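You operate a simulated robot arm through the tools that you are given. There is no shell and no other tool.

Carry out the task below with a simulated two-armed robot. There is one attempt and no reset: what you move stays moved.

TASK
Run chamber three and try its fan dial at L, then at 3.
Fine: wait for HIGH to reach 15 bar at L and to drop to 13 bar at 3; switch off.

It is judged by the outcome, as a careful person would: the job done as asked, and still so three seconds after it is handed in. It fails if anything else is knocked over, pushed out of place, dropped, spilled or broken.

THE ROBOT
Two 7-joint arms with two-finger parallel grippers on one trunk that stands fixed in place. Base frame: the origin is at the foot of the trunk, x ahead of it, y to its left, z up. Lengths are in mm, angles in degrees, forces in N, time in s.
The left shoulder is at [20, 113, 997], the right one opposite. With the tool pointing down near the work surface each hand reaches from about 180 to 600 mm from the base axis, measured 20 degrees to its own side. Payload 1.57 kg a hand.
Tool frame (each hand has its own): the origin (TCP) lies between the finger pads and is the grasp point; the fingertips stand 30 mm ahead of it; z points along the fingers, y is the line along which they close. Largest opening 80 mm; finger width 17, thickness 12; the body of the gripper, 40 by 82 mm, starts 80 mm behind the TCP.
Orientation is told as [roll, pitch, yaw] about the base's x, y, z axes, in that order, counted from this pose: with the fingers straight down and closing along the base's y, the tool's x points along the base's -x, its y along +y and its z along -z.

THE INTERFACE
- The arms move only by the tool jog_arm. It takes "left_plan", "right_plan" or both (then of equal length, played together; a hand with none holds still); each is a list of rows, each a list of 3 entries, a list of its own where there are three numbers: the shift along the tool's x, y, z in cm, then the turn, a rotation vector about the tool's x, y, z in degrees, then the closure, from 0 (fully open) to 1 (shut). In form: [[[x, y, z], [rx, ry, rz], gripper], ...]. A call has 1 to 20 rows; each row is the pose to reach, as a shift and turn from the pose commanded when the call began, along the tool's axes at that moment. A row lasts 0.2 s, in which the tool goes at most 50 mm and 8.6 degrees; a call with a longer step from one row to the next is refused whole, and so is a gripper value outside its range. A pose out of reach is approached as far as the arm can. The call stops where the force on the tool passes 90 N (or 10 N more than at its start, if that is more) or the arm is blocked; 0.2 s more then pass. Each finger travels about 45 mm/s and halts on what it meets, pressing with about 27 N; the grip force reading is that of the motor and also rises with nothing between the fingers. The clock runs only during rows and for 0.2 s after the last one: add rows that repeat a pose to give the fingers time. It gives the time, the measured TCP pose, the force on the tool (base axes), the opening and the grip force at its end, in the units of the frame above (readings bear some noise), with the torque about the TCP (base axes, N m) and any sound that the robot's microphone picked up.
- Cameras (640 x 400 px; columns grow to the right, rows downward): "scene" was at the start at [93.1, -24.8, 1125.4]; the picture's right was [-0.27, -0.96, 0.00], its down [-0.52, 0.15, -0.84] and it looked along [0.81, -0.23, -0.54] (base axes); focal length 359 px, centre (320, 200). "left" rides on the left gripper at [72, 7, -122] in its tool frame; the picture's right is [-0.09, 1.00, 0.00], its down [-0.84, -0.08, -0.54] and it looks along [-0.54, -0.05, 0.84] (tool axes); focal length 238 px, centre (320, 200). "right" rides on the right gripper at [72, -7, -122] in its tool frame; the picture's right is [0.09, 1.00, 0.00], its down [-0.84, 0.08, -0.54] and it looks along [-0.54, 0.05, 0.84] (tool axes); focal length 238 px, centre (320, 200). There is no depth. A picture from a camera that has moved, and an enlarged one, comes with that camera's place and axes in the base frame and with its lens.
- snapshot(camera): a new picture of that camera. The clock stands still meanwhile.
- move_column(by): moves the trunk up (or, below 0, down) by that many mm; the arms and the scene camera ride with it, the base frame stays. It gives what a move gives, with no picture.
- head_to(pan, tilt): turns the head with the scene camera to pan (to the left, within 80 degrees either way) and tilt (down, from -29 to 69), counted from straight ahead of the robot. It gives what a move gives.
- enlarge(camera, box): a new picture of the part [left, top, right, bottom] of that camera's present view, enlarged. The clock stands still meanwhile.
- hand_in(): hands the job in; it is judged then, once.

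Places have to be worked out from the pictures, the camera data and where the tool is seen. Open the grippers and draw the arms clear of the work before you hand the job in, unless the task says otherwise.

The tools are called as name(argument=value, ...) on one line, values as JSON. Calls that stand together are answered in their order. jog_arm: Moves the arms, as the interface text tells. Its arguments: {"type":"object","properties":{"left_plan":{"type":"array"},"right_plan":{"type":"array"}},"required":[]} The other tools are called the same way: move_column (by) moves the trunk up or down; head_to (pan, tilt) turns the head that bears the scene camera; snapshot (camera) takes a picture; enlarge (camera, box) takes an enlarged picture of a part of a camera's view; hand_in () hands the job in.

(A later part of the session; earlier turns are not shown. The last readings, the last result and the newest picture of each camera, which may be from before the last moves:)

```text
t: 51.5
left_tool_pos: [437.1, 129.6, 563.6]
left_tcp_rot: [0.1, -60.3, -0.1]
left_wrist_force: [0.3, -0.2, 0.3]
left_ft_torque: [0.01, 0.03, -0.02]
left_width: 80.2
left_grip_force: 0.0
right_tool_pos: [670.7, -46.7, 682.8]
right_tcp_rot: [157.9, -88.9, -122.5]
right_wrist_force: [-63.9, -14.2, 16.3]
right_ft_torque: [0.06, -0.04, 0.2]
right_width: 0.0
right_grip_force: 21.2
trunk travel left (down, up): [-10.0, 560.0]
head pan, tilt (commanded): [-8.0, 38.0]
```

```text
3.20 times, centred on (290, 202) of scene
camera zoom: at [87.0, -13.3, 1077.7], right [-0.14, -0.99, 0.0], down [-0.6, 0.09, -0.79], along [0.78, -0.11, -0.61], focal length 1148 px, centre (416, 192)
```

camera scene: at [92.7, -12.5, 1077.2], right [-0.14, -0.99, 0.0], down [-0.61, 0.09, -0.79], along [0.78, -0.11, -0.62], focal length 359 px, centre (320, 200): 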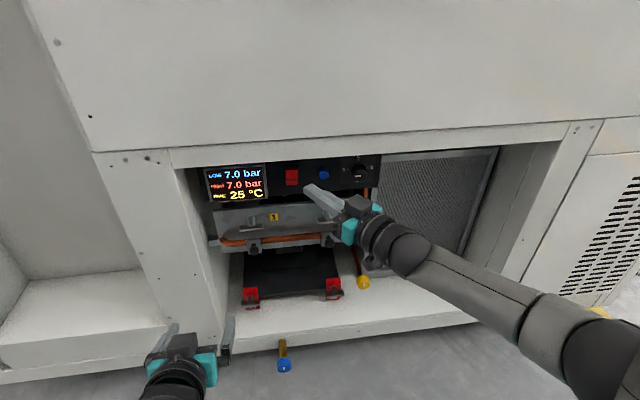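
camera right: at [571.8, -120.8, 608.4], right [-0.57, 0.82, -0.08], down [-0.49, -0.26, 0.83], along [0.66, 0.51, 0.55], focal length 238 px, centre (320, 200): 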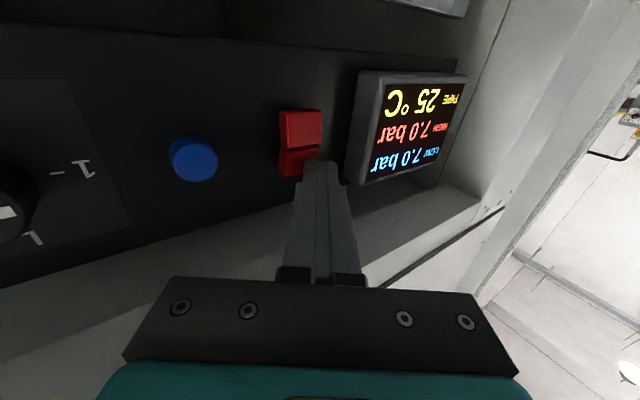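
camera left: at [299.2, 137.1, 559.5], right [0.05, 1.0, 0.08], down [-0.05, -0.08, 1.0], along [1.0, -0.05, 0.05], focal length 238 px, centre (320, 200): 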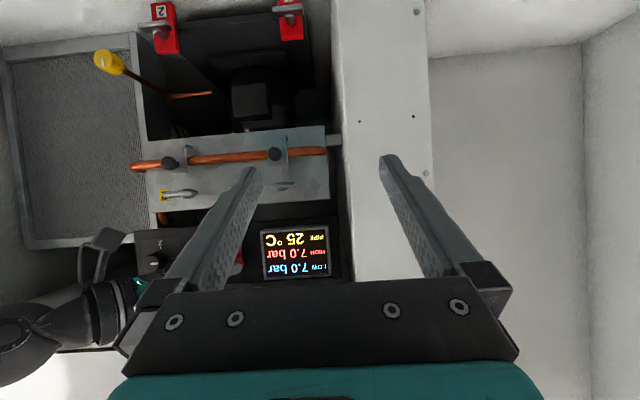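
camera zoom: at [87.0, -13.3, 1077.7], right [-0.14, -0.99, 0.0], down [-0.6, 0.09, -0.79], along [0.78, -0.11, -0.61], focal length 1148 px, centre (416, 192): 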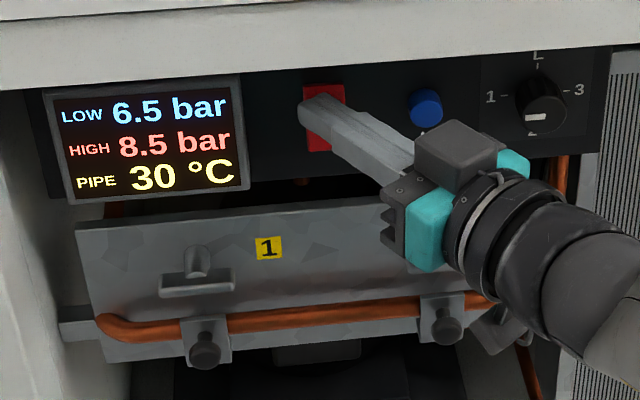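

The unit is running: LOW 6.5, HIGH 8.5, PIPE 30. Now I retreat from the rocker and go to the pre-grasp pose in front of the dial (yaw 15°, rolled -45°, fingers open to about 52 mm).

jog_arm(right_plan=[[[0, 0, -3], [0, 0, 0], 1], [[0, 0, -6], [0, 0, 0], 0.8], [[0.17, -1.24, -7.26], [2.7, 1.12, -6.36], 0.6], [[0.34, -2.49, -8.5], [5.4, 2.24, -12.7], 0.35], [[0.51, -3.73, -9.77], [8.1, 3.36, -19.1], 0.35], [[0.69, -4.97, -11.0], [10.8, 4.48, -25.4], 0.35], [[0.86, -6.2, -12.3], [13.5, 5.6, -31.8], 0.35], [[1.03, -7.46, -13.5], [16.2, 6.7, -38.1], 0.35], [[1.2, -8.7, -14.8], [18.95, 7.84, -44.5], 0.35], [[1.2, -8.7, -14.8], [18.95, 7.84, -44.5], 0.35]])

snapshot(camera="right")

enlarge(camera="scene", box=[190, 140, 430, 290])

```text
t: 53.7
left_tool_pos: [439.5, 131.5, 560.7]
left_tcp_rot: [0.0, -60.0, 0.0]
left_wrist_force: [0.2, -0.7, 0.3]
left_ft_torque: [0.0, 0.02, -0.01]
left_width: 80.1
left_grip_force: 0.1
right_tool_pos: [648.1, -214.0, 687.9]
right_tcp_rot: [-84.6, -60.0, 108.1]
right_wrist_force: [-0.1, 0.2, -0.8]
right_ft_torque: [-0.01, -0.05, -0.01]
right_width: 52.0
right_grip_force: 0.1
right hand out of reach, approached as far as the arm can: row 6, 7, 8, 9, 10
trunk travel left (down, up): [-10.0, 560.0]
head pan, tilt (commanded): [-8.0, 38.0]
```

```text
taken
camera right: at [548.9, -300.1, 635.6], right [-0.34, 0.74, -0.58], down [-0.66, 0.25, 0.71], along [0.67, 0.62, 0.4], focal length 238 px, centre (320, 200)
```

right: 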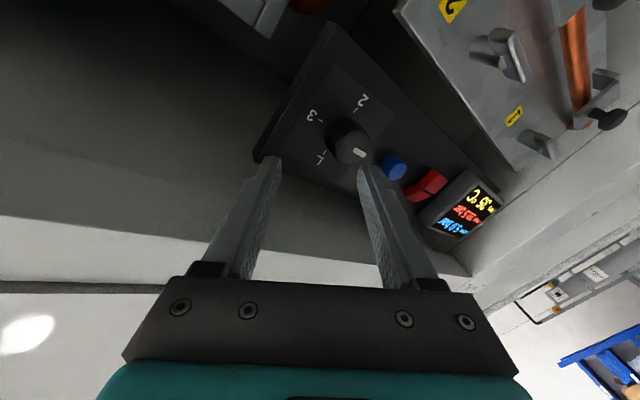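

```text
2.67 times, centred on (310, 215) of scene
camera zoom: at [92.7, -12.4, 1077.1], right [-0.14, -0.99, 0.0], down [-0.61, 0.09, -0.79], along [0.78, -0.11, -0.62], focal length 957 px, centre (347, 160)
```

zoom: 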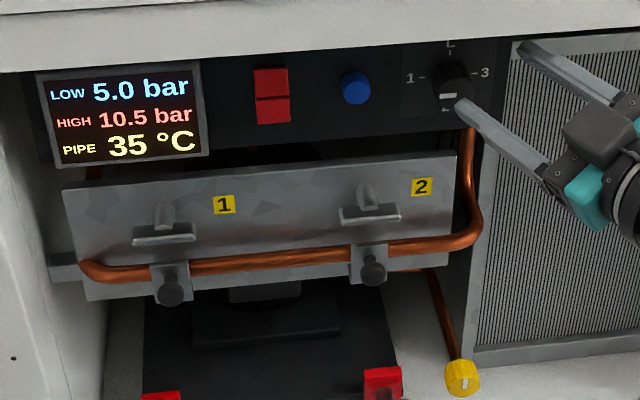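

The roll stopped at about -30° (joint limit on that side) and the hand ended at (648, -214, 688), still clear of the knob. HIGH is 10.5 bar and climbing, so I back off and go to the pre-grasp with roll 0 instead.

jog_arm(right_plan=[[[0, 0, -3], [0, 0, 0], 0.35], [[0.2, 0.9, -3.1], [2.1, -0.15, 7.5], 0.35], [[0.4, 1.75, -3.2], [4.15, -0.3, 15], 0.35], [[0.6, 2.6, -3.3], [6.2, -0.45, 22.5], 0.35], [[0.82, 3.49, -3.41], [8.3, -0.6, 30], 0.35], [[0.82, 3.49, -3.41], [8.3, -0.6, 30], 0.35]])

snapshot(camera="right")

enlarge(camera="scene", box=[190, 140, 430, 290])

```text
t: 55.1
left_tool_pos: [440.6, 130.4, 560.9]
left_tcp_rot: [0.0, -60.1, 0.1]
left_wrist_force: [-0.4, 0.8, -0.6]
left_ft_torque: [-0.02, -0.02, 0.02]
left_width: 79.8
left_grip_force: 0.1
right_tool_pos: [605.9, -200.5, 666.1]
right_tcp_rot: [96.3, -89.9, -81.4]
right_wrist_force: [0.4, 0.1, -0.2]
right_ft_torque: [-0.01, 0.0, 0.0]
right_width: 51.9
right_grip_force: 0.0
trunk travel left (down, up): [-10.0, 560.0]
head pan, tilt (commanded): [-8.0, 38.0]
```

```text
taken
camera right: at [489.1, -238.2, 595.2], right [-0.26, 0.96, -0.09], down [-0.54, -0.07, 0.84], along [0.8, 0.26, 0.54], focal length 238 px, centre (320, 200)
```

right: 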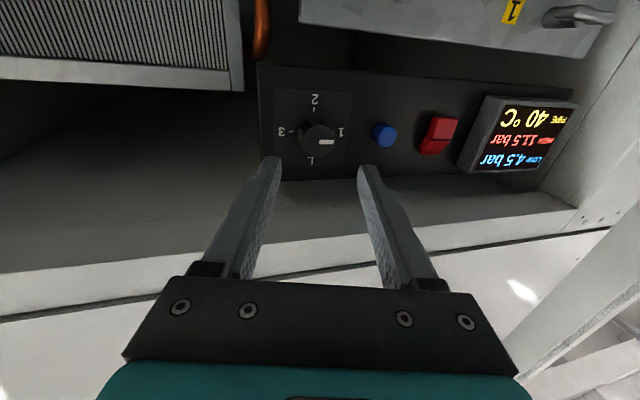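

```text
2.67 times, centred on (310, 215) of scene
camera zoom: at [92.7, -12.4, 1077.1], right [-0.14, -0.99, 0.0], down [-0.61, 0.09, -0.79], along [0.78, -0.11, -0.62], focal length 957 px, centre (347, 160)
```

zoom: 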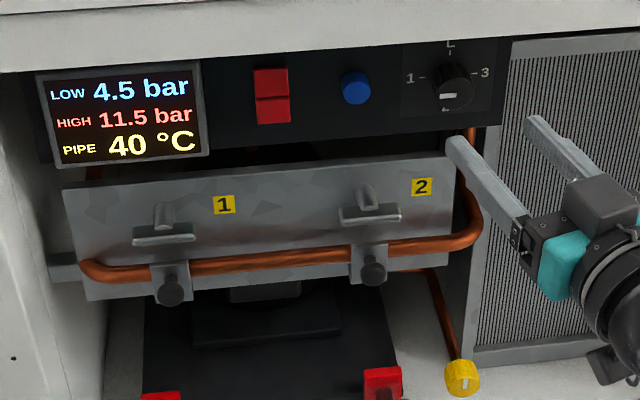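

At (606, -200, 666), yaw 15°, roll 0; HIGH 11.5 bar. Before gripping I test in free space that the hand can roll +90° here without running into a limit.

jog_arm(right_plan=[[[0, 0, 0], [0, 0, 8.5], 0.35], [[0, 0, 0], [0, 0, 17], 0.35], [[0, 0, 0], [0, 0, 25.5], 0.35], [[0, 0, 0], [0, 0, 34], 0.35], [[0, 0, 0], [0, 0, 42.5], 0.35], [[0, 0, 0], [0, 0, 51], 0.35], [[0, 0, 0], [0, 0, 59.5], 0.35], [[0, 0, 0], [0, 0, 68], 0.35], [[0, 0, 0], [0, 0, 76.5], 0.35], [[0, 0, 0], [0, 0, 85], 0.35], [[0, 0, 0], [0, 0, 93], 0.35], [[0, 0, 0], [0, 0, 93], 0.35]])

enlarge(camera="scene", box=[190, 140, 430, 290])

```text
t: 57.7
left_tool_pos: [440.4, 131.8, 559.9]
left_tcp_rot: [-0.1, -60.0, 0.0]
left_wrist_force: [0.3, 0.2, 0.4]
left_ft_torque: [0.0, 0.01, 0.03]
left_width: 80.0
left_grip_force: 0.0
right_tool_pos: [607.0, -201.1, 666.1]
right_tcp_rot: [89.9, 3.2, -75.0]
right_wrist_force: [-0.2, -0.8, 0.0]
right_ft_torque: [-0.01, -0.01, -0.03]
right_width: 52.3
right_grip_force: 0.2
trunk travel left (down, up): [-10.0, 560.0]
head pan, tilt (commanded): [-8.0, 38.0]
```

```text
2.67 times, centred on (310, 215) of scene
camera zoom: at [92.7, -12.4, 1077.1], right [-0.14, -0.99, 0.0], down [-0.61, 0.09, -0.79], along [0.78, -0.11, -0.62], focal length 957 px, centre (347, 160)
```

zoom: 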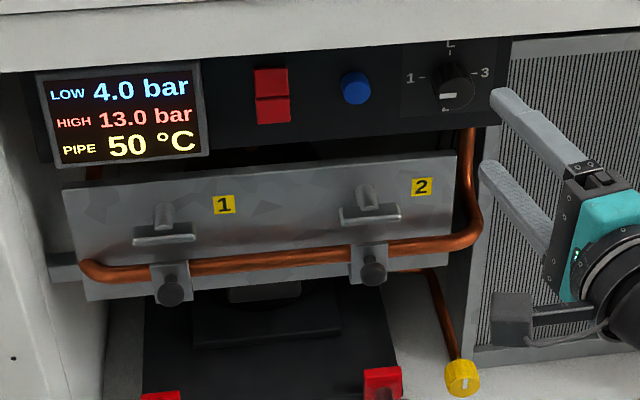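

Roll +93° is fine, so there is room for the turn. HIGH is 13.0 bar at dial 1, so I go straight in now: roll back to 0 while advancing about 67 mm so the fingertips straddle the knob.

jog_arm(right_plan=[[[0, 0, 0.5], [0, 0, -8.5], 0.475], [[-0.05, -0.03, 1.0], [0, 0, -17], 0.475], [[-0.1, -0.06, 1.6], [0, 0, -25.5], 0.475], [[-0.15, -0.08, 2.2], [0, 0, -34], 0.475], [[-0.2, -0.1, 2.8], [0, 0, -42.5], 0.475], [[-0.25, -0.12, 3.4], [0, 0, -51], 0.475], [[-0.3, -0.14, 4.0], [0, 0, -59.5], 0.475], [[-0.3, -0.16, 4.7], [0, 0, -68], 0.475], [[-0.3, -0.16, 5.3], [0, 0, -76.5], 0.475], [[-0.3, -0.16, 5.9], [0, 0, -85], 0.475], [[-0.3, -0.16, 6.4], [0, 0, -93], 0.475], [[-0.3, -0.16, 6.73], [0, 0, -93], 0.475]])

snapshot(camera="right")

enlarge(camera="scene", box=[190, 140, 430, 290])

```text
t: 60.3
left_tool_pos: [440.5, 131.4, 560.2]
left_tcp_rot: [0.1, -60.0, -0.1]
left_wrist_force: [0.7, 0.1, -0.1]
left_ft_torque: [-0.01, -0.02, 0.03]
left_width: 79.9
left_grip_force: 0.1
right_tool_pos: [673.1, -185.5, 665.0]
right_tcp_rot: [-93.4, -89.8, 108.4]
right_wrist_force: [0.5, 0.5, -0.5]
right_ft_torque: [-0.02, 0.0, 0.03]
right_width: 42.0
right_grip_force: 0.1
trunk travel left (down, up): [-10.0, 560.0]
head pan, tilt (commanded): [-8.0, 38.0]
```

```text
taken
camera right: at [556.5, -223.6, 593.3], right [-0.26, 0.96, -0.1], down [-0.54, -0.06, 0.84], along [0.8, 0.27, 0.54], focal length 238 px, centre (320, 200)
```

right: 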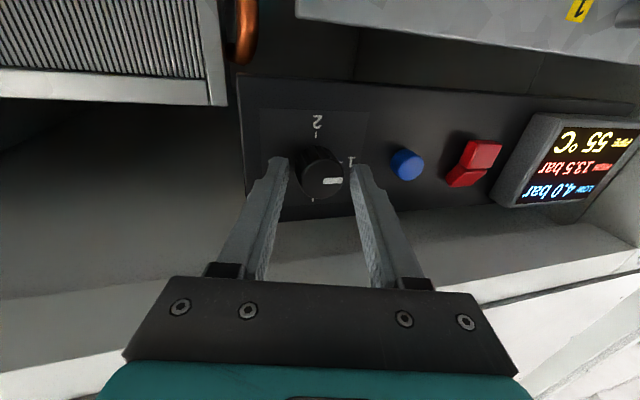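

```text
2.67 times, centred on (310, 215) of scene
camera zoom: at [92.6, -12.4, 1077.1], right [-0.14, -0.99, 0.0], down [-0.61, 0.09, -0.79], along [0.78, -0.11, -0.62], focal length 957 px, centre (347, 160)
```

zoom: 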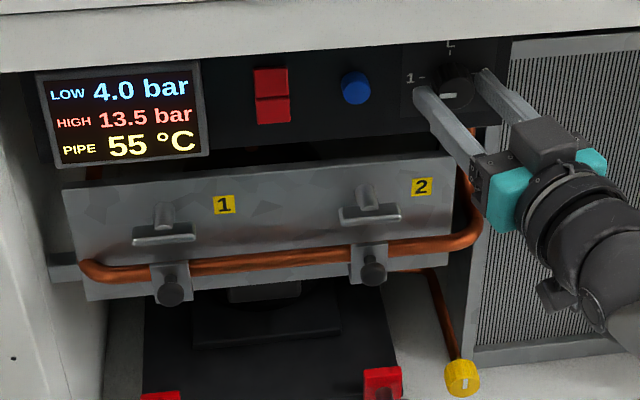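

The fingers straddle the knob symmetrically; HIGH is 13.5 and slowing. A quick zoom to check depth before closing.

enlarge(camera="right", box=[250, 100, 390, 230])

enlarge(camera="scene", box=[335, 145, 415, 205])

```text
3.08 times, centred on (320, 165) of right
camera zoom: at [556.5, -223.6, 593.3], right [-0.26, 0.96, -0.1], down [-0.54, -0.06, 0.84], along [0.8, 0.27, 0.54], focal length 733 px, centre (320, 308)
```

zoom: 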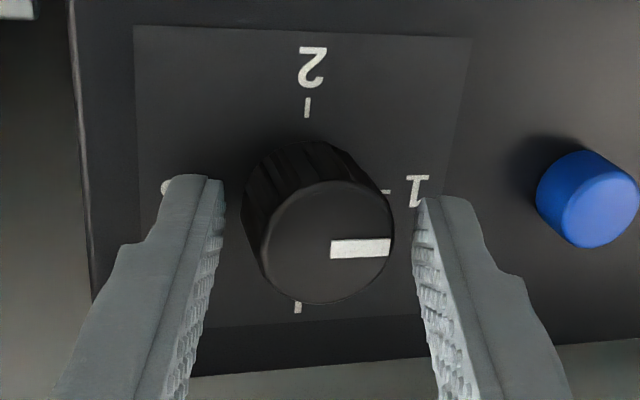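

```text
6.67 times, centred on (375, 175) of scene
camera zoom: at [92.6, -12.4, 1077.1], right [-0.14, -0.99, 0.0], down [-0.61, 0.09, -0.79], along [0.78, -0.11, -0.62], focal length 2392 px, centre (-47, 367)
```

zoom: 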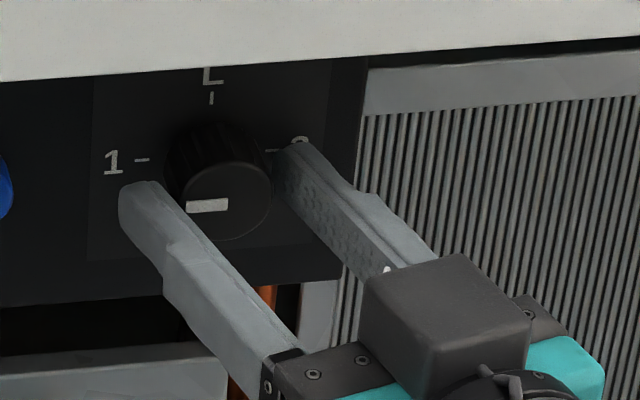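

Overlap is about 8 mm on the left pad and 18 mm on the right, which is enough. Now close on the knob and turn +90° (clockwise) from 1 to L.

jog_arm(right_plan=[[[0, 0, 0.1], [0, 0, 0], 1], [[0, 0, 0.1], [0, 0, 0], 1], [[0, 0, 0.1], [0, 0, 8.2], 1], [[0, 0, 0.1], [0, 0, 16.4], 1], [[0, 0, 0.1], [0, 0, 24.6], 1], [[0, 0, 0.1], [0, 0, 32.8], 1], [[0, 0, 0.1], [0, 0, 41], 1], [[0, 0, 0.1], [0, 0, 49.2], 1], [[0, 0, 0.1], [0, 0, 57.4], 1], [[0, 0, 0.1], [0, 0, 65.6], 1], [[0, 0, 0.1], [0, 0, 73.8], 1], [[0, 0, 0.1], [0, 0, 82], 1], [[0, 0, 0.1], [0, 0, 90], 1], [[0, 0, 0.1], [0, 0, 90], 1]])

enlarge(camera="scene", box=[190, 140, 430, 290])

snapshot(camera="right")

```text
t: 63.3
left_tool_pos: [439.5, 130.9, 560.8]
left_tcp_rot: [0.0, -60.1, 0.0]
left_wrist_force: [0.1, 0.0, -0.6]
left_ft_torque: [0.01, 0.02, 0.01]
left_width: 79.9
left_grip_force: 0.1
right_tool_pos: [675.5, -185.5, 665.0]
right_tcp_rot: [90.1, 0.1, -75.0]
right_wrist_force: [-0.2, -1.0, -0.5]
right_ft_torque: [0.01, -0.13, 0.0]
right_width: 28.8
right_grip_force: 38.3
trunk travel left (down, up): [-10.0, 560.0]
head pan, tilt (commanded): [-8.0, 38.0]
```

```text
2.67 times, centred on (310, 215) of scene
camera zoom: at [92.6, -12.5, 1077.1], right [-0.14, -0.99, 0.0], down [-0.61, 0.09, -0.79], along [0.78, -0.11, -0.62], focal length 957 px, centre (347, 160)
```

zoom: 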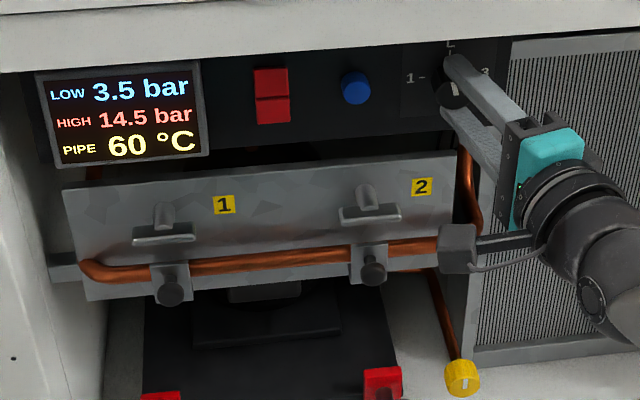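

```text
taken
camera right: at [538.2, -147.2, 659.3], right [-0.03, 0.09, 1.0], down [-0.31, -0.95, 0.08], along [0.95, -0.3, 0.05], focal length 238 px, centre (320, 200)
```

right: 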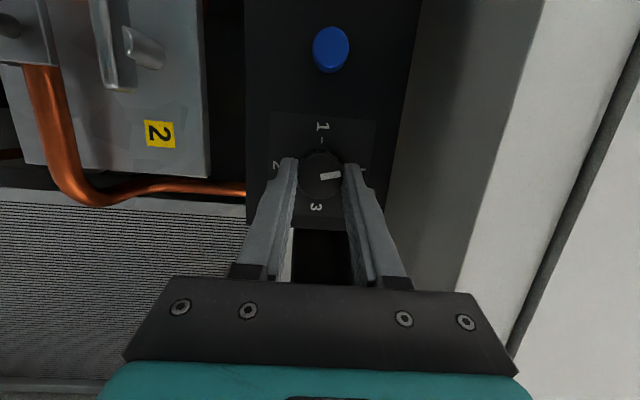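

The knob turned and now seems to point at L; HIGH is 14.5 bar. Zoom in to verify the pointer angle.

enlarge(camera="right", box=[260, 110, 390, 220])

enlarge(camera="scene", box=[335, 145, 415, 205])

```text
3.64 times, centred on (325, 165) of right
camera zoom: at [538.2, -147.2, 659.3], right [-0.03, 0.09, 1.0], down [-0.31, -0.95, 0.08], along [0.95, -0.3, 0.05], focal length 867 px, centre (302, 327)
```

zoom: 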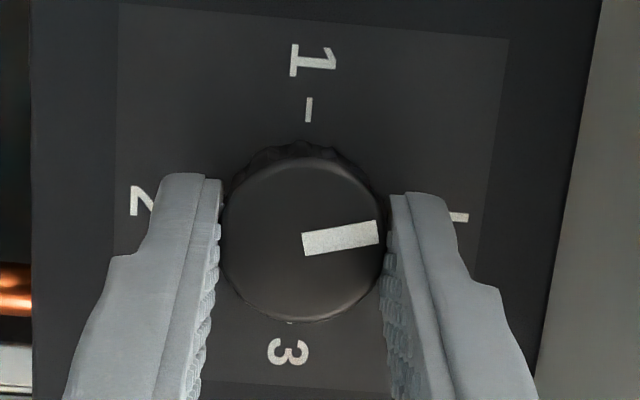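

```text
6.67 times, centred on (375, 175) of scene
camera zoom: at [92.6, -12.5, 1077.1], right [-0.14, -0.99, 0.0], down [-0.61, 0.09, -0.79], along [0.78, -0.11, -0.62], focal length 2392 px, centre (-47, 367)
```

zoom: 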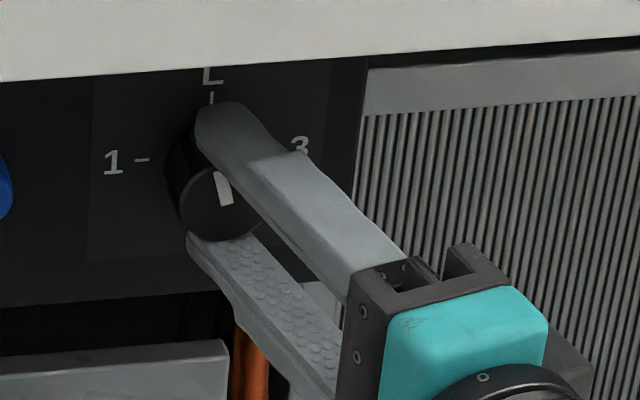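

The pointer looks about 10° short of L, so some slip occurred. I add +10° more while still gripping.

jog_arm(right_plan=[[[0, 0, 0], [0, 0, 5], 1], [[0, 0, 0], [0, 0, 10], 1]])

enlarge(camera="right", box=[260, 110, 390, 220])

enlarge(camera="scene", box=[190, 140, 430, 290])

```text
t: 63.9
left_tool_pos: [440.7, 130.9, 561.2]
left_tcp_rot: [0.0, -59.9, 0.0]
left_wrist_force: [0.1, -0.3, -0.9]
left_ft_torque: [-0.01, 0.01, -0.01]
left_width: 80.1
left_grip_force: 0.0
right_tool_pos: [674.8, -186.1, 664.4]
right_tcp_rot: [90.2, 10.1, -75.0]
right_wrist_force: [3.9, -1.4, 0.8]
right_ft_torque: [-0.03, -1.14, 0.4]
right_width: 29.7
right_grip_force: 39.1
trunk travel left (down, up): [-10.0, 560.0]
head pan, tilt (commanded): [-8.0, 38.0]
```

```text
3.64 times, centred on (325, 165) of right
camera zoom: at [537.7, -147.0, 671.6], right [0.02, -0.08, 1.0], down [-0.31, -0.95, -0.07], along [0.95, -0.3, -0.04], focal length 867 px, centre (302, 327)
```

zoom: 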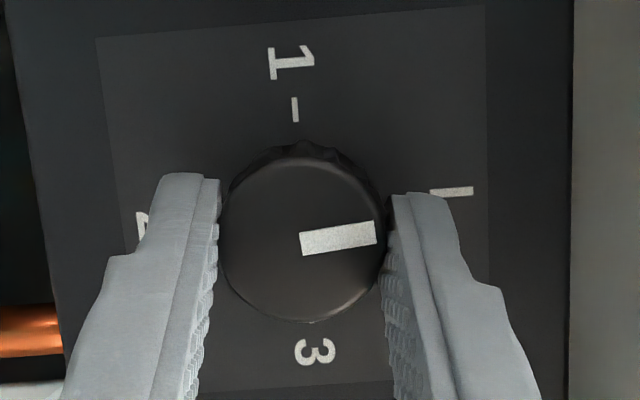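

```text
2.67 times, centred on (310, 215) of scene
camera zoom: at [92.8, -12.5, 1077.1], right [-0.14, -0.99, 0.0], down [-0.61, 0.09, -0.79], along [0.78, -0.11, -0.62], focal length 957 px, centre (347, 160)
```

zoom: 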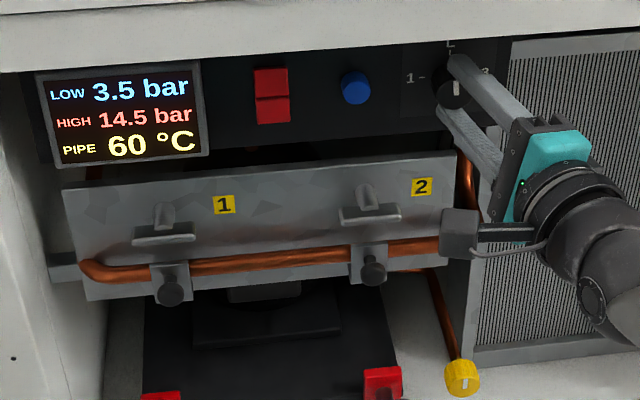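

The pointer is now nearly at L. I'll check it in the scene zoom as well.

enlarge(camera="scene", box=[335, 145, 415, 205])

```text
6.67 times, centred on (375, 175) of scene
camera zoom: at [92.8, -12.5, 1077.1], right [-0.14, -0.99, 0.0], down [-0.61, 0.09, -0.79], along [0.78, -0.11, -0.62], focal length 2392 px, centre (-47, 367)
```

zoom: 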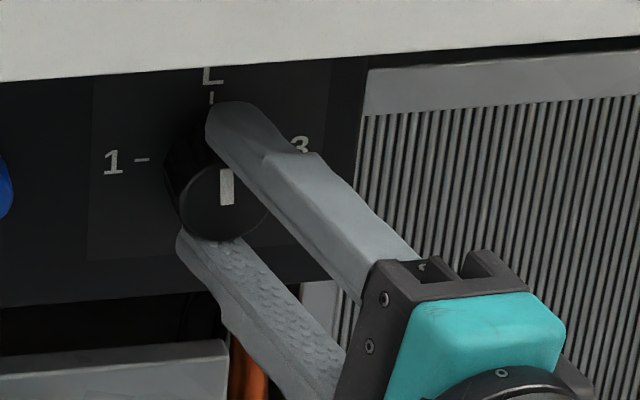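

Still roughly 5–7° short of L by this view; I add +7° more.

jog_arm(right_plan=[[[0, 0, 0], [0, 0, 7], 1]])

enlarge(camera="scene", box=[335, 145, 415, 205])

enlarge(camera="scene", box=[190, 150, 290, 220])

```text
t: 64.3
left_tool_pos: [440.4, 130.6, 560.3]
left_tcp_rot: [0.0, -59.9, 0.0]
left_wrist_force: [0.0, -0.9, -0.2]
left_ft_torque: [0.0, 0.02, 0.01]
left_width: 80.1
left_grip_force: 0.1
right_tool_pos: [675.5, -186.1, 664.9]
right_tcp_rot: [90.0, 16.9, -75.1]
right_wrist_force: [4.3, -0.4, 2.5]
right_ft_torque: [-0.67, -1.0, 0.22]
right_width: 29.9
right_grip_force: 39.5
trunk travel left (down, up): [-10.0, 560.0]
head pan, tilt (commanded): [-8.0, 38.0]
```

```text
6.67 times, centred on (375, 175) of scene
camera zoom: at [92.8, -12.4, 1077.1], right [-0.14, -0.99, 0.0], down [-0.61, 0.09, -0.79], along [0.78, -0.11, -0.62], focal length 2392 px, centre (-47, 367)
```

zoom: 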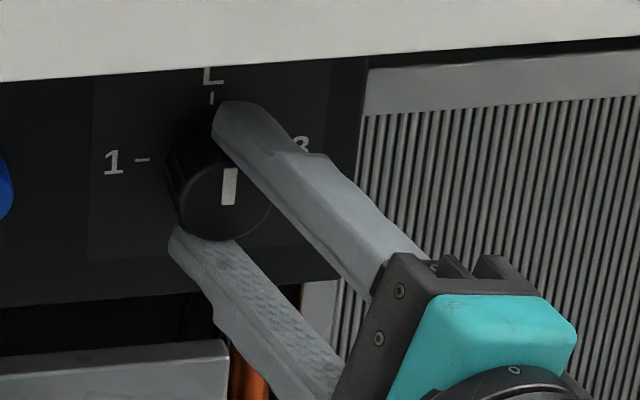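

```text
5.71 times, centred on (240, 185) of scene
camera zoom: at [92.8, -12.4, 1077.1], right [-0.14, -0.99, 0.0], down [-0.61, 0.09, -0.79], along [0.78, -0.11, -0.62], focal length 2050 px, centre (777, 286)
```

zoom: 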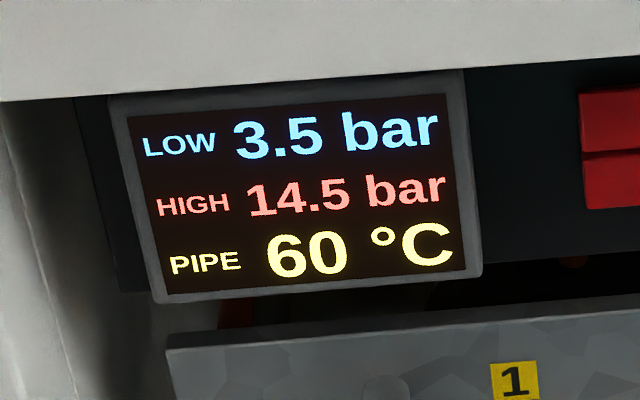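

Now the pointer is on L and the knob resists (detent). HIGH is 14.5 bar at L. I release, back off 10 mm and roll the open hand back to 0 so it's ready to turn to 3 once HIGH reaches 15.

jog_arm(right_plan=[[[0, 0, 0], [0, 0, 0], 0.375], [[0, 0, -1.0], [0, 0, 0], 0.375], [[0, 0, -1.2], [0, 0, -8.3], 0.375], [[0, 0, -1.2], [0, 0, -16.6], 0.375], [[0, 0, -1.2], [0, 0, -24.9], 0.375], [[0, 0, -1.2], [0, 0, -33.2], 0.375], [[0, 0, -1.2], [0, 0, -41.5], 0.375], [[0, 0, -1.2], [0, 0, -49.8], 0.375]])

enlarge(camera="scene", box=[190, 140, 430, 290])

enlarge(camera="right", box=[240, 100, 400, 220])

```text
t: 66.1
left_tool_pos: [440.3, 131.6, 559.7]
left_tcp_rot: [0.0, -60.0, -0.1]
left_wrist_force: [-0.2, -0.4, -0.4]
left_ft_torque: [0.02, -0.04, -0.01]
left_width: 80.1
left_grip_force: 0.0
right_tool_pos: [662.6, -189.4, 665.3]
right_tcp_rot: [89.9, -32.9, -75.0]
right_wrist_force: [0.3, 0.3, 0.3]
right_ft_torque: [0.01, 0.01, 0.02]
right_width: 50.1
right_grip_force: 0.1
trunk travel left (down, up): [-10.0, 560.0]
head pan, tilt (commanded): [-8.0, 38.0]
```

```text
2.67 times, centred on (310, 215) of scene
camera zoom: at [92.7, -12.4, 1077.1], right [-0.14, -0.99, 0.0], down [-0.61, 0.09, -0.79], along [0.78, -0.11, -0.62], focal length 957 px, centre (347, 160)
```

zoom: 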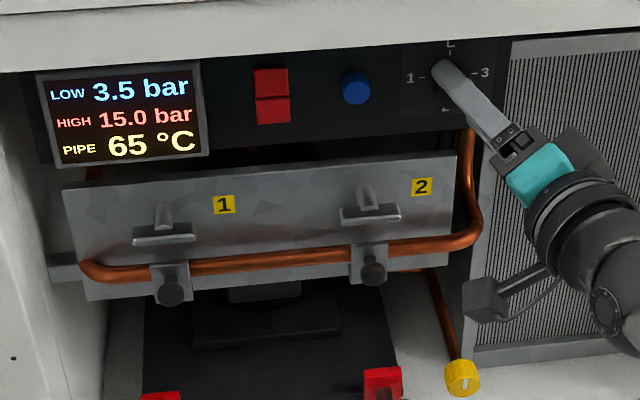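

```text
3.33 times, centred on (320, 160) of right
camera zoom: at [530.3, -165.7, 620.9], right [-0.16, 0.6, 0.79], down [-0.35, -0.78, 0.52], along [0.92, -0.19, 0.34], focal length 794 px, centre (320, 333)
```

zoom: 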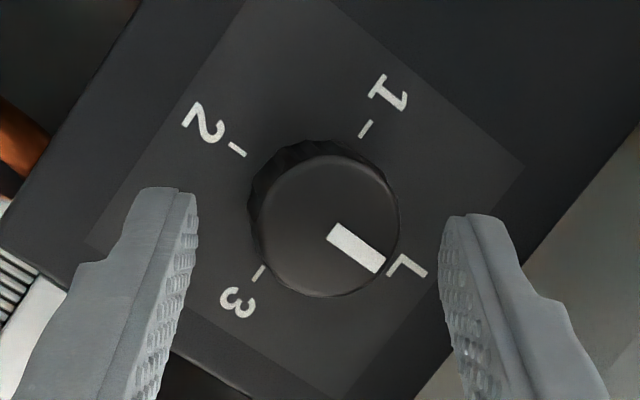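

HIGH now reads 15.0 bar with the dial exactly on L. Finish rolling back to 0, advance 11 mm and close on the knob again.

jog_arm(right_plan=[[[0, 0, 0], [0, 0, -8.2], 0.475], [[0, 0, 0], [0, 0, -16.4], 0.475], [[0, 0, 0], [0, 0, -24.6], 0.475], [[0, 0, 0], [0, 0, -32.8], 0.475], [[0, 0, 0.3], [0, 0, -41], 0.475], [[0, 0, 0.7], [0, 0, -49.2], 0.475], [[0, 0, 1.1], [0, 0, -57], 0.475], [[0, 0, 1.2], [0, 0, -57], 0.475], [[0, 0, 1.2], [0, 0, -57], 1], [[0, 0, 1.2], [0, 0, -57], 1]])

enlarge(camera="scene", box=[190, 140, 430, 290])

enlarge(camera="right", box=[240, 100, 400, 220])

```text
t: 68.3
left_tool_pos: [440.4, 130.8, 560.9]
left_tcp_rot: [0.0, -60.0, 0.0]
left_wrist_force: [0.2, 0.1, 0.8]
left_ft_torque: [0.0, -0.01, 0.01]
left_width: 80.0
left_grip_force: 0.1
right_tool_pos: [674.0, -185.3, 665.4]
right_tcp_rot: [73.6, -89.9, -58.7]
right_wrist_force: [1.0, -1.0, -0.7]
right_ft_torque: [-0.16, -0.11, -0.28]
right_width: 34.0
right_grip_force: 25.4
trunk travel left (down, up): [-10.0, 560.0]
head pan, tilt (commanded): [-8.0, 38.0]
```

```text
2.67 times, centred on (310, 215) of scene
camera zoom: at [92.8, -12.5, 1077.1], right [-0.14, -0.99, 0.0], down [-0.61, 0.09, -0.79], along [0.78, -0.11, -0.62], focal length 957 px, centre (347, 160)
```

zoom: 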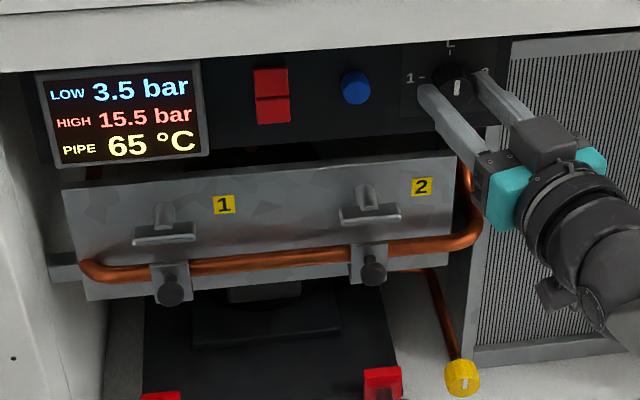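

```text
3.33 times, centred on (320, 160) of right
camera zoom: at [557.2, -223.2, 593.5], right [-0.26, 0.96, -0.09], down [-0.54, -0.07, 0.84], along [0.8, 0.26, 0.54], focal length 794 px, centre (320, 333)
```

zoom: 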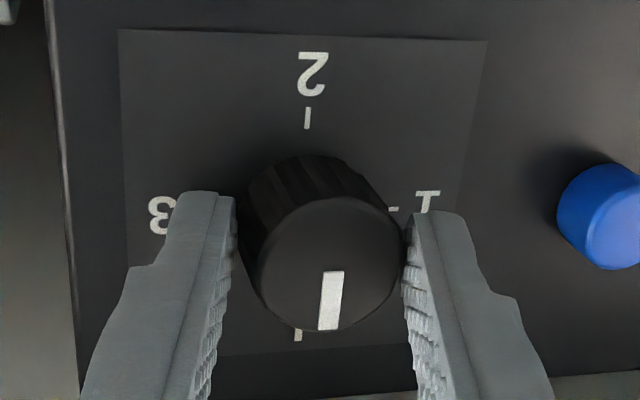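

Gripped; HIGH is 15.5 bar at L, so that part is done. Now turn clockwise by 100° towards 3.

jog_arm(right_plan=[[[0, 0, 0.1], [0, 0, 8.3], 1], [[0, 0, 0.1], [0, 0, 16.6], 1], [[0, 0, 0.1], [0, 0, 25], 1], [[0, 0, 0.1], [0, 0, 33.3], 1], [[0, 0, 0.1], [0, 0, 41.6], 1], [[0, 0, 0.1], [0, 0, 50], 1], [[0, 0, 0.1], [0, 0, 58.3], 1], [[0, 0, 0.1], [0, 0, 66.6], 1], [[0, 0, 0.1], [0, 0, 75], 1], [[0, 0, 0.1], [0, 0, 83.3], 1], [[0, 0, 0.1], [0, 0, 91.6], 1], [[0, 0, 0.1], [0, 0, 100], 1]])

enlarge(camera="scene", box=[190, 140, 430, 290])

enlarge(camera="right", box=[240, 100, 400, 220])

enlarge(camera="scene", box=[335, 145, 415, 205])

```text
t: 70.9
left_tool_pos: [439.7, 131.9, 560.7]
left_tcp_rot: [0.0, -60.1, 0.0]
left_wrist_force: [-0.3, 0.6, 0.3]
left_ft_torque: [0.01, 0.03, 0.02]
left_width: 80.0
left_grip_force: 0.0
right_tool_pos: [675.0, -185.5, 666.1]
right_tcp_rot: [90.2, 10.3, -75.0]
right_wrist_force: [-1.8, -1.4, -2.6]
right_ft_torque: [-0.15, -0.86, 0.44]
right_width: 30.0
right_grip_force: 39.4
trunk travel left (down, up): [-10.0, 560.0]
head pan, tilt (commanded): [-8.0, 38.0]
```

```text
2.67 times, centred on (310, 215) of scene
camera zoom: at [92.6, -12.6, 1077.1], right [-0.14, -0.99, 0.0], down [-0.61, 0.09, -0.79], along [0.78, -0.11, -0.62], focal length 957 px, centre (347, 160)
```

zoom: 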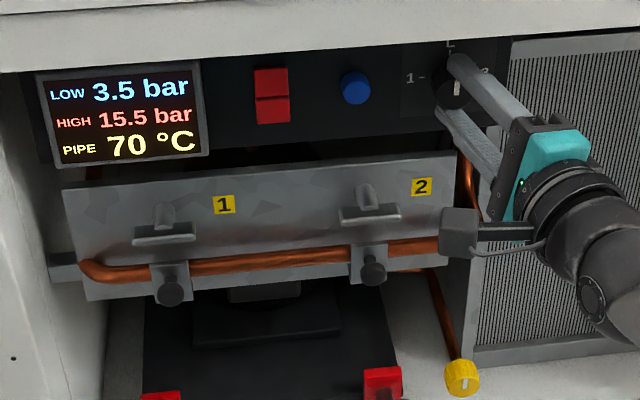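

```text
3.33 times, centred on (320, 160) of right
camera zoom: at [537.9, -146.8, 672.3], right [0.02, -0.08, 1.0], down [-0.31, -0.95, -0.07], along [0.95, -0.3, -0.05], focal length 794 px, centre (320, 333)
```

zoom: 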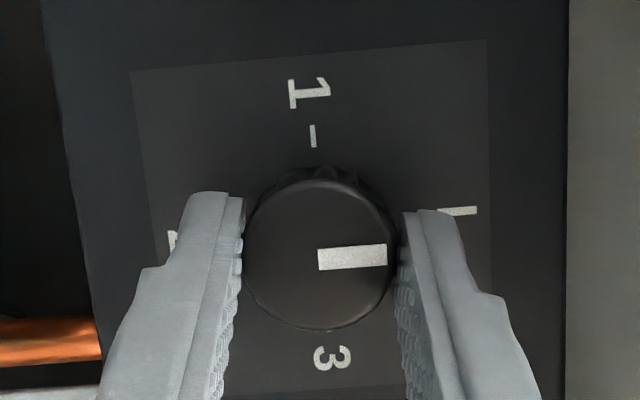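

```text
6.67 times, centred on (375, 175) of scene
camera zoom: at [92.6, -12.6, 1077.1], right [-0.14, -0.99, 0.0], down [-0.61, 0.09, -0.79], along [0.78, -0.11, -0.62], focal length 2392 px, centre (-47, 367)
```

zoom: 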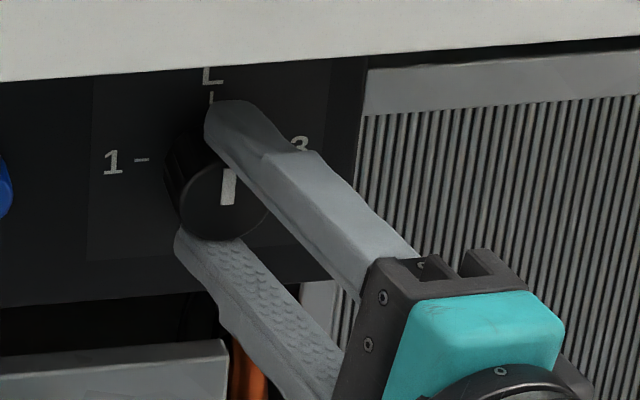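

The knob did not move; the fingers slipped, and the earlier resistance at L now makes sense: L is the end stop (order L-1-2-3 counter-clockwise). So 3 must be reached counter-clockwise through 1 and 2. I'm gripping at roll 100°, so turn -110° now to take it from L to 1.

jog_arm(right_plan=[[[0, 0, 0], [0, 0, -7.9], 1], [[0, 0, 0], [0, 0, -15.7], 1], [[0, 0, 0], [0, 0, -23.6], 1], [[0, 0, 0], [0, 0, -31.4], 1], [[0, 0, 0], [0, 0, -39.3], 1], [[0, 0, 0], [0, 0, -47.1], 1], [[0, 0, 0], [0, 0, -55], 1], [[0, 0, 0], [0, 0, -62.9], 1], [[0, 0, 0], [0, 0, -70.7], 1], [[0, 0, 0], [0, 0, -78.6], 1], [[0, 0, 0], [0, 0, -86.4], 1], [[0, 0, 0], [0, 0, -94.3], 1], [[0, 0, 0], [0, 0, -102], 1], [[0, 0, 0], [0, 0, -110], 1]])

enlarge(camera="scene", box=[190, 140, 430, 290])

enlarge(camera="right", box=[240, 100, 400, 220])

```text
t: 73.9
left_tool_pos: [439.6, 130.3, 561.4]
left_tcp_rot: [0.0, -59.9, 0.0]
left_wrist_force: [-0.5, 0.6, -0.2]
left_ft_torque: [-0.03, 0.02, 0.0]
left_width: 80.1
left_grip_force: 0.0
right_tool_pos: [673.8, -185.7, 663.7]
right_tcp_rot: [-89.0, -80.1, 104.0]
right_wrist_force: [-15.9, -2.4, -3.5]
right_ft_torque: [0.04, 1.17, -0.73]
right_width: 33.1
right_grip_force: 41.0
trunk travel left (down, up): [-10.0, 560.0]
head pan, tilt (commanded): [-8.0, 38.0]
```

```text
2.67 times, centred on (310, 215) of scene
camera zoom: at [92.0, -12.7, 1077.2], right [-0.14, -0.99, 0.0], down [-0.61, 0.09, -0.79], along [0.78, -0.11, -0.62], focal length 957 px, centre (347, 160)
```

zoom: 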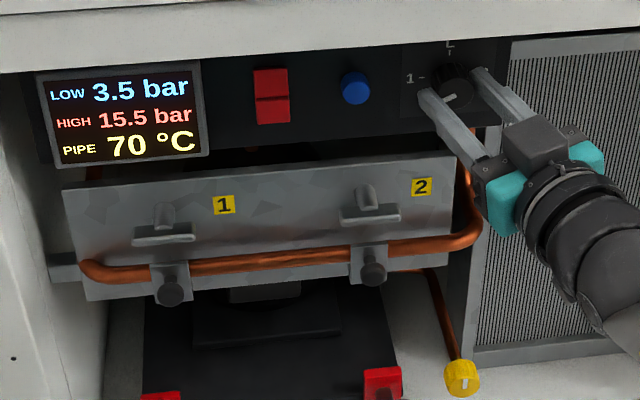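

```text
3.33 times, centred on (320, 160) of right
camera zoom: at [560.6, -235.3, 595.9], right [-0.25, 0.93, -0.26], down [-0.58, 0.07, 0.81], along [0.78, 0.35, 0.52], focal length 794 px, centre (320, 333)
```

zoom: 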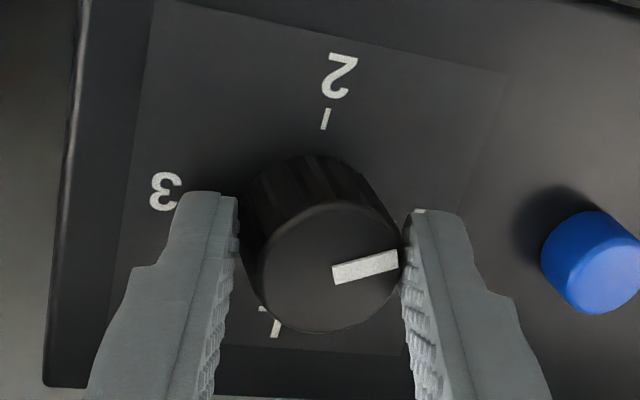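

The knob turned with the hand and is now past 1 towards 2; HIGH still 15.5. Release, back off 12 mm, roll the open hand back up to about +102°, and re-grip.

jog_arm(right_plan=[[[0, 0, 0], [0, 0, 0], 0.45], [[0, 0, -1.2], [0, 0, 0], 0.4], [[0, 0, -1.3], [0, 0, 8], 0.4], [[0, 0, -1.3], [0, 0, 16], 0.4], [[0, 0, -1.3], [0, 0, 24], 0.4], [[0, 0, -1.3], [0, 0, 32], 0.4], [[0, 0, -1.3], [0, 0, 40], 0.4], [[0, 0, -1.3], [0, 0, 48], 0.4], [[0, 0, -1.3], [0, 0, 56], 0.4], [[0, 0, -1.3], [0, 0, 64], 0.4], [[0, 0, -1.3], [0, 0, 72], 0.4], [[0, 0, -1.3], [0, 0, 80], 0.4], [[0, 0, -1.3], [0, 0, 88], 0.4], [[0, 0, -1.3], [0, 0, 96], 0.4], [[0, 0, -1.0], [0, 0, 104], 0.4], [[0, 0, -0.5], [0, 0, 112], 0.4], [[0, 0, 0], [0, 0, 112], 0.4], [[0, 0, 0], [0, 0, 112], 0.45]])

enlarge(camera="scene", box=[190, 140, 430, 290])

enlarge(camera="right", box=[240, 100, 400, 220])

```text
t: 77.7
left_tool_pos: [440.0, 130.3, 561.0]
left_tcp_rot: [0.0, -60.0, 0.0]
left_wrist_force: [0.5, -0.5, 0.1]
left_ft_torque: [0.0, 0.02, -0.01]
left_width: 80.1
left_grip_force: 0.1
right_tool_pos: [674.6, -184.8, 665.7]
right_tcp_rot: [89.9, 12.1, -75.0]
right_wrist_force: [0.2, 0.1, 0.7]
right_ft_torque: [0.02, -0.01, -0.02]
right_width: 43.9
right_grip_force: 0.1
trunk travel left (down, up): [-10.0, 560.0]
head pan, tilt (commanded): [-8.0, 38.0]
```

```text
2.67 times, centred on (310, 215) of scene
camera zoom: at [92.7, -12.4, 1077.1], right [-0.14, -0.99, 0.0], down [-0.61, 0.09, -0.79], along [0.78, -0.11, -0.62], focal length 957 px, centre (347, 160)
```

zoom: 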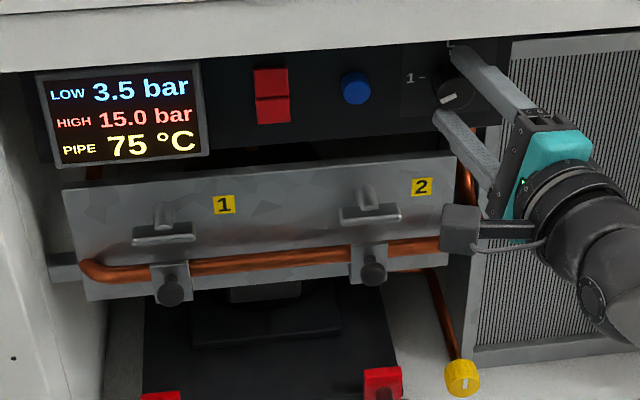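

```text
3.33 times, centred on (320, 160) of right
camera zoom: at [538.0, -147.3, 674.7], right [0.03, -0.12, 0.99], down [-0.31, -0.95, -0.1], along [0.95, -0.3, -0.07], focal length 794 px, centre (320, 333)
```

zoom: 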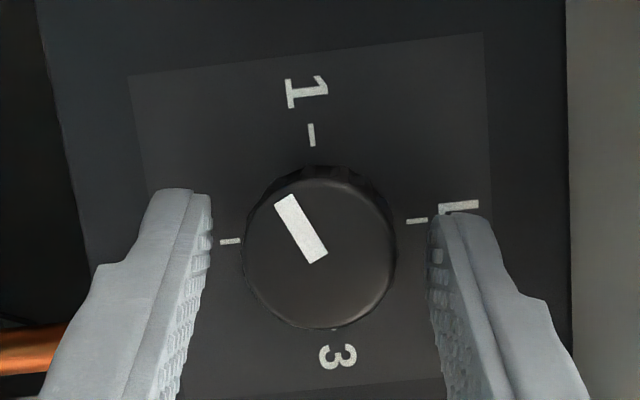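

The knob stays where it's left (about 25° past 1); HIGH 15.0 and starting to fall. Grip again and turn another -112° (past 2 towards 3).

jog_arm(right_plan=[[[0, 0, 0], [0, 0, 0], 1], [[0, 0, 0], [0, 0, 0], 1], [[0, 0, 0], [0, 0, -8], 1], [[0, 0, 0], [0, 0, -16], 1], [[0, 0, 0], [0, 0, -24], 1], [[0, 0, 0], [0, 0, -32], 1], [[0, 0, 0], [0, 0, -40], 1], [[0, 0, 0], [0, 0, -48], 1], [[0, 0, 0], [0, 0, -56], 1], [[0, 0, 0], [0, 0, -64], 1], [[0, 0, 0], [0, 0, -72], 1], [[0, 0, 0], [0, 0, -80], 1], [[0, 0, 0], [0, 0, -88], 1], [[0, 0, 0], [0, 0, -96], 1], [[0, 0, 0], [0, 0, -104], 1], [[0, 0, 0], [0, 0, -112], 1]])

enlarge(camera="scene", box=[190, 140, 430, 290])

enlarge(camera="right", box=[240, 100, 400, 220])

```text
t: 81.1
left_tool_pos: [439.3, 131.4, 561.7]
left_tcp_rot: [0.1, -60.0, 0.0]
left_wrist_force: [-0.2, 0.4, -0.6]
left_ft_torque: [0.02, -0.03, -0.01]
left_width: 79.8
left_grip_force: 0.1
right_tool_pos: [674.3, -185.9, 662.8]
right_tcp_rot: [-89.2, -80.0, 104.1]
right_wrist_force: [-10.8, -5.1, -2.2]
right_ft_torque: [0.01, 1.18, -0.9]
right_width: 33.1
right_grip_force: 41.6
trunk travel left (down, up): [-10.0, 560.0]
head pan, tilt (commanded): [-8.0, 38.0]
```

```text
2.67 times, centred on (310, 215) of scene
camera zoom: at [92.2, -12.8, 1077.1], right [-0.14, -0.99, 0.0], down [-0.61, 0.09, -0.79], along [0.78, -0.11, -0.62], focal length 957 px, centre (347, 160)
```

zoom: 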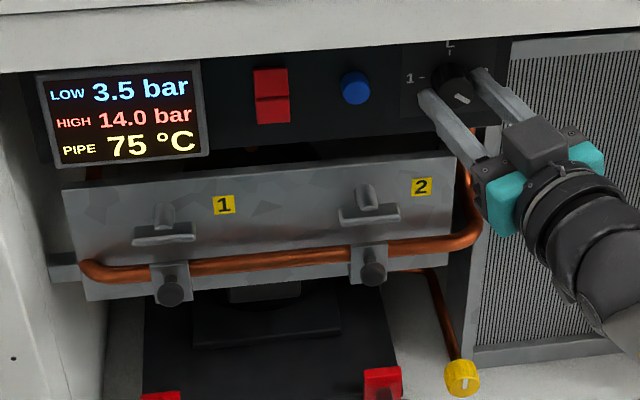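

```text
3.33 times, centred on (320, 160) of right
camera zoom: at [560.7, -235.2, 595.1], right [-0.25, 0.93, -0.26], down [-0.58, 0.07, 0.81], along [0.78, 0.35, 0.52], focal length 794 px, centre (320, 333)
```

zoom: 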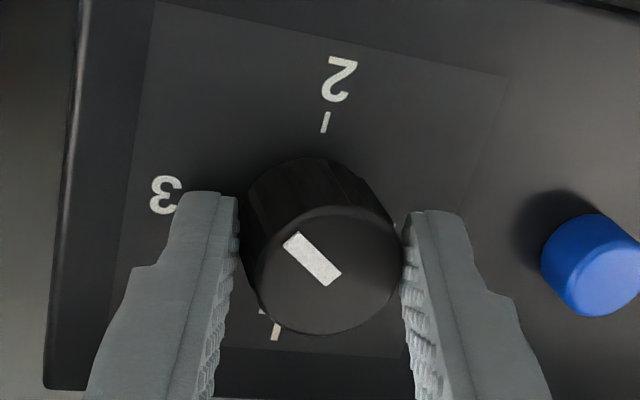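

HIGH is 14.0 and the pointer is about halfway from 2 to 3. One more short re-grip: open, back off, roll back 66°, re-grip and turn the last ~55° to 3.

jog_arm(right_plan=[[[0, 0, 0], [0, 0, 0], 0.45], [[0, 0, -1.2], [0, 0, 0], 0.4], [[0, 0, -1.3], [0, 0, 8.3], 0.4], [[0, 0, -1.3], [0, 0, 16.6], 0.4], [[0, 0, -1.3], [0, 0, 24.9], 0.4], [[0, 0, -1.3], [0, 0, 33.2], 0.4], [[0, 0, -1.3], [0, 0, 41.5], 0.4], [[0, 0, -1.3], [0, 0, 49.8], 0.4], [[0, 0, -0.8], [0, 0, 58.1], 0.4], [[0, 0, 0], [0, 0, 66.4], 0.45], [[0, 0, 0], [0, 0, 66.4], 1], [[0, 0, 0], [0, 0, 66.4], 1], [[0, 0, 0], [0, 0, 58.1], 1], [[0, 0, 0], [0, 0, 49.8], 1], [[0, 0, 0], [0, 0, 41.5], 1], [[0, 0, 0], [0, 0, 33.2], 1], [[0, 0, 0], [0, 0, 24.9], 1], [[0, 0, 0], [0, 0, 16.6], 1], [[0, 0, 0], [0, 0, 11], 1]])

enlarge(camera="scene", box=[190, 140, 430, 290])

enlarge(camera="right", box=[240, 100, 400, 220])

enlarge(camera="scene", box=[335, 145, 415, 205])

```text
t: 85.1
left_tool_pos: [439.5, 131.3, 562.2]
left_tcp_rot: [0.0, -60.1, 0.1]
left_wrist_force: [0.1, -0.8, -0.4]
left_ft_torque: [-0.04, 0.01, -0.01]
left_width: 79.9
left_grip_force: 0.0
right_tool_pos: [676.1, -186.2, 666.6]
right_tcp_rot: [99.6, -88.9, -84.6]
right_wrist_force: [-12.0, -1.6, 2.6]
right_ft_torque: [0.53, 0.51, -0.48]
right_width: 33.9
right_grip_force: 41.4
trunk travel left (down, up): [-10.0, 560.0]
head pan, tilt (commanded): [-8.0, 38.0]
```

```text
2.67 times, centred on (310, 215) of scene
camera zoom: at [91.8, -12.5, 1077.2], right [-0.14, -0.99, 0.0], down [-0.61, 0.09, -0.79], along [0.78, -0.11, -0.61], focal length 957 px, centre (347, 160)
```

zoom: 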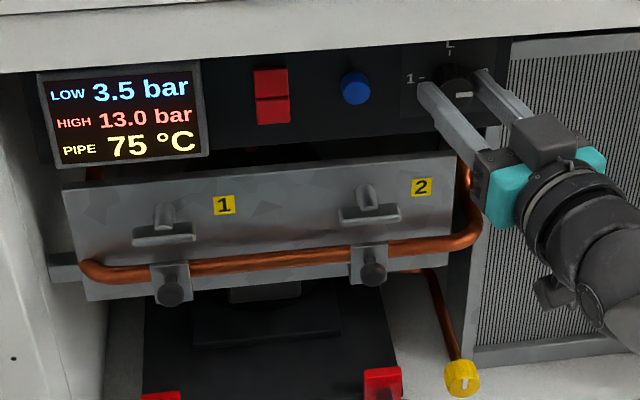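

```text
3.33 times, centred on (320, 160) of right
camera zoom: at [557.7, -221.9, 594.4], right [-0.26, 0.96, -0.07], down [-0.54, -0.08, 0.84], along [0.8, 0.25, 0.54], focal length 794 px, centre (320, 333)
```

zoom: 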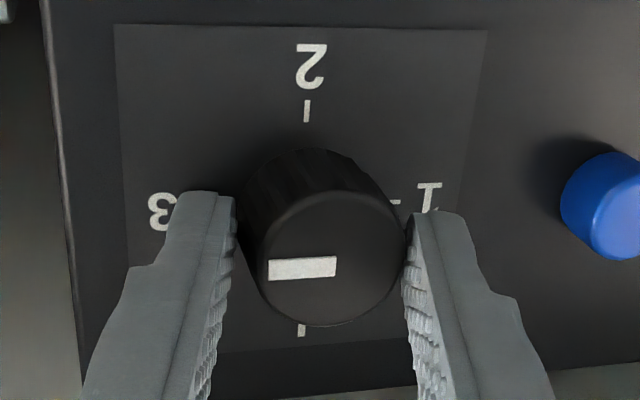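

```text
6.67 times, centred on (375, 175) of scene
camera zoom: at [91.8, -12.5, 1077.2], right [-0.14, -0.99, 0.0], down [-0.61, 0.09, -0.79], along [0.78, -0.11, -0.61], focal length 2392 px, centre (-47, 367)
```

zoom: 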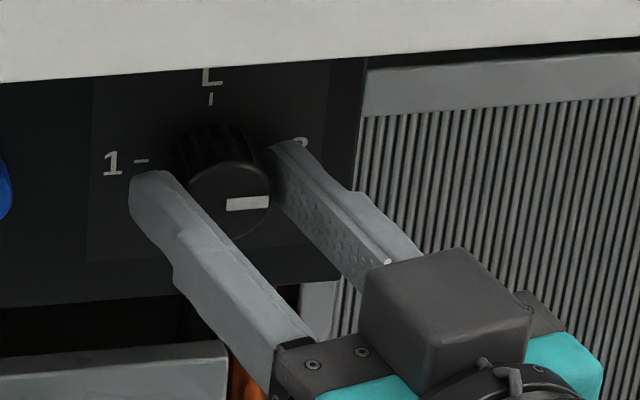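

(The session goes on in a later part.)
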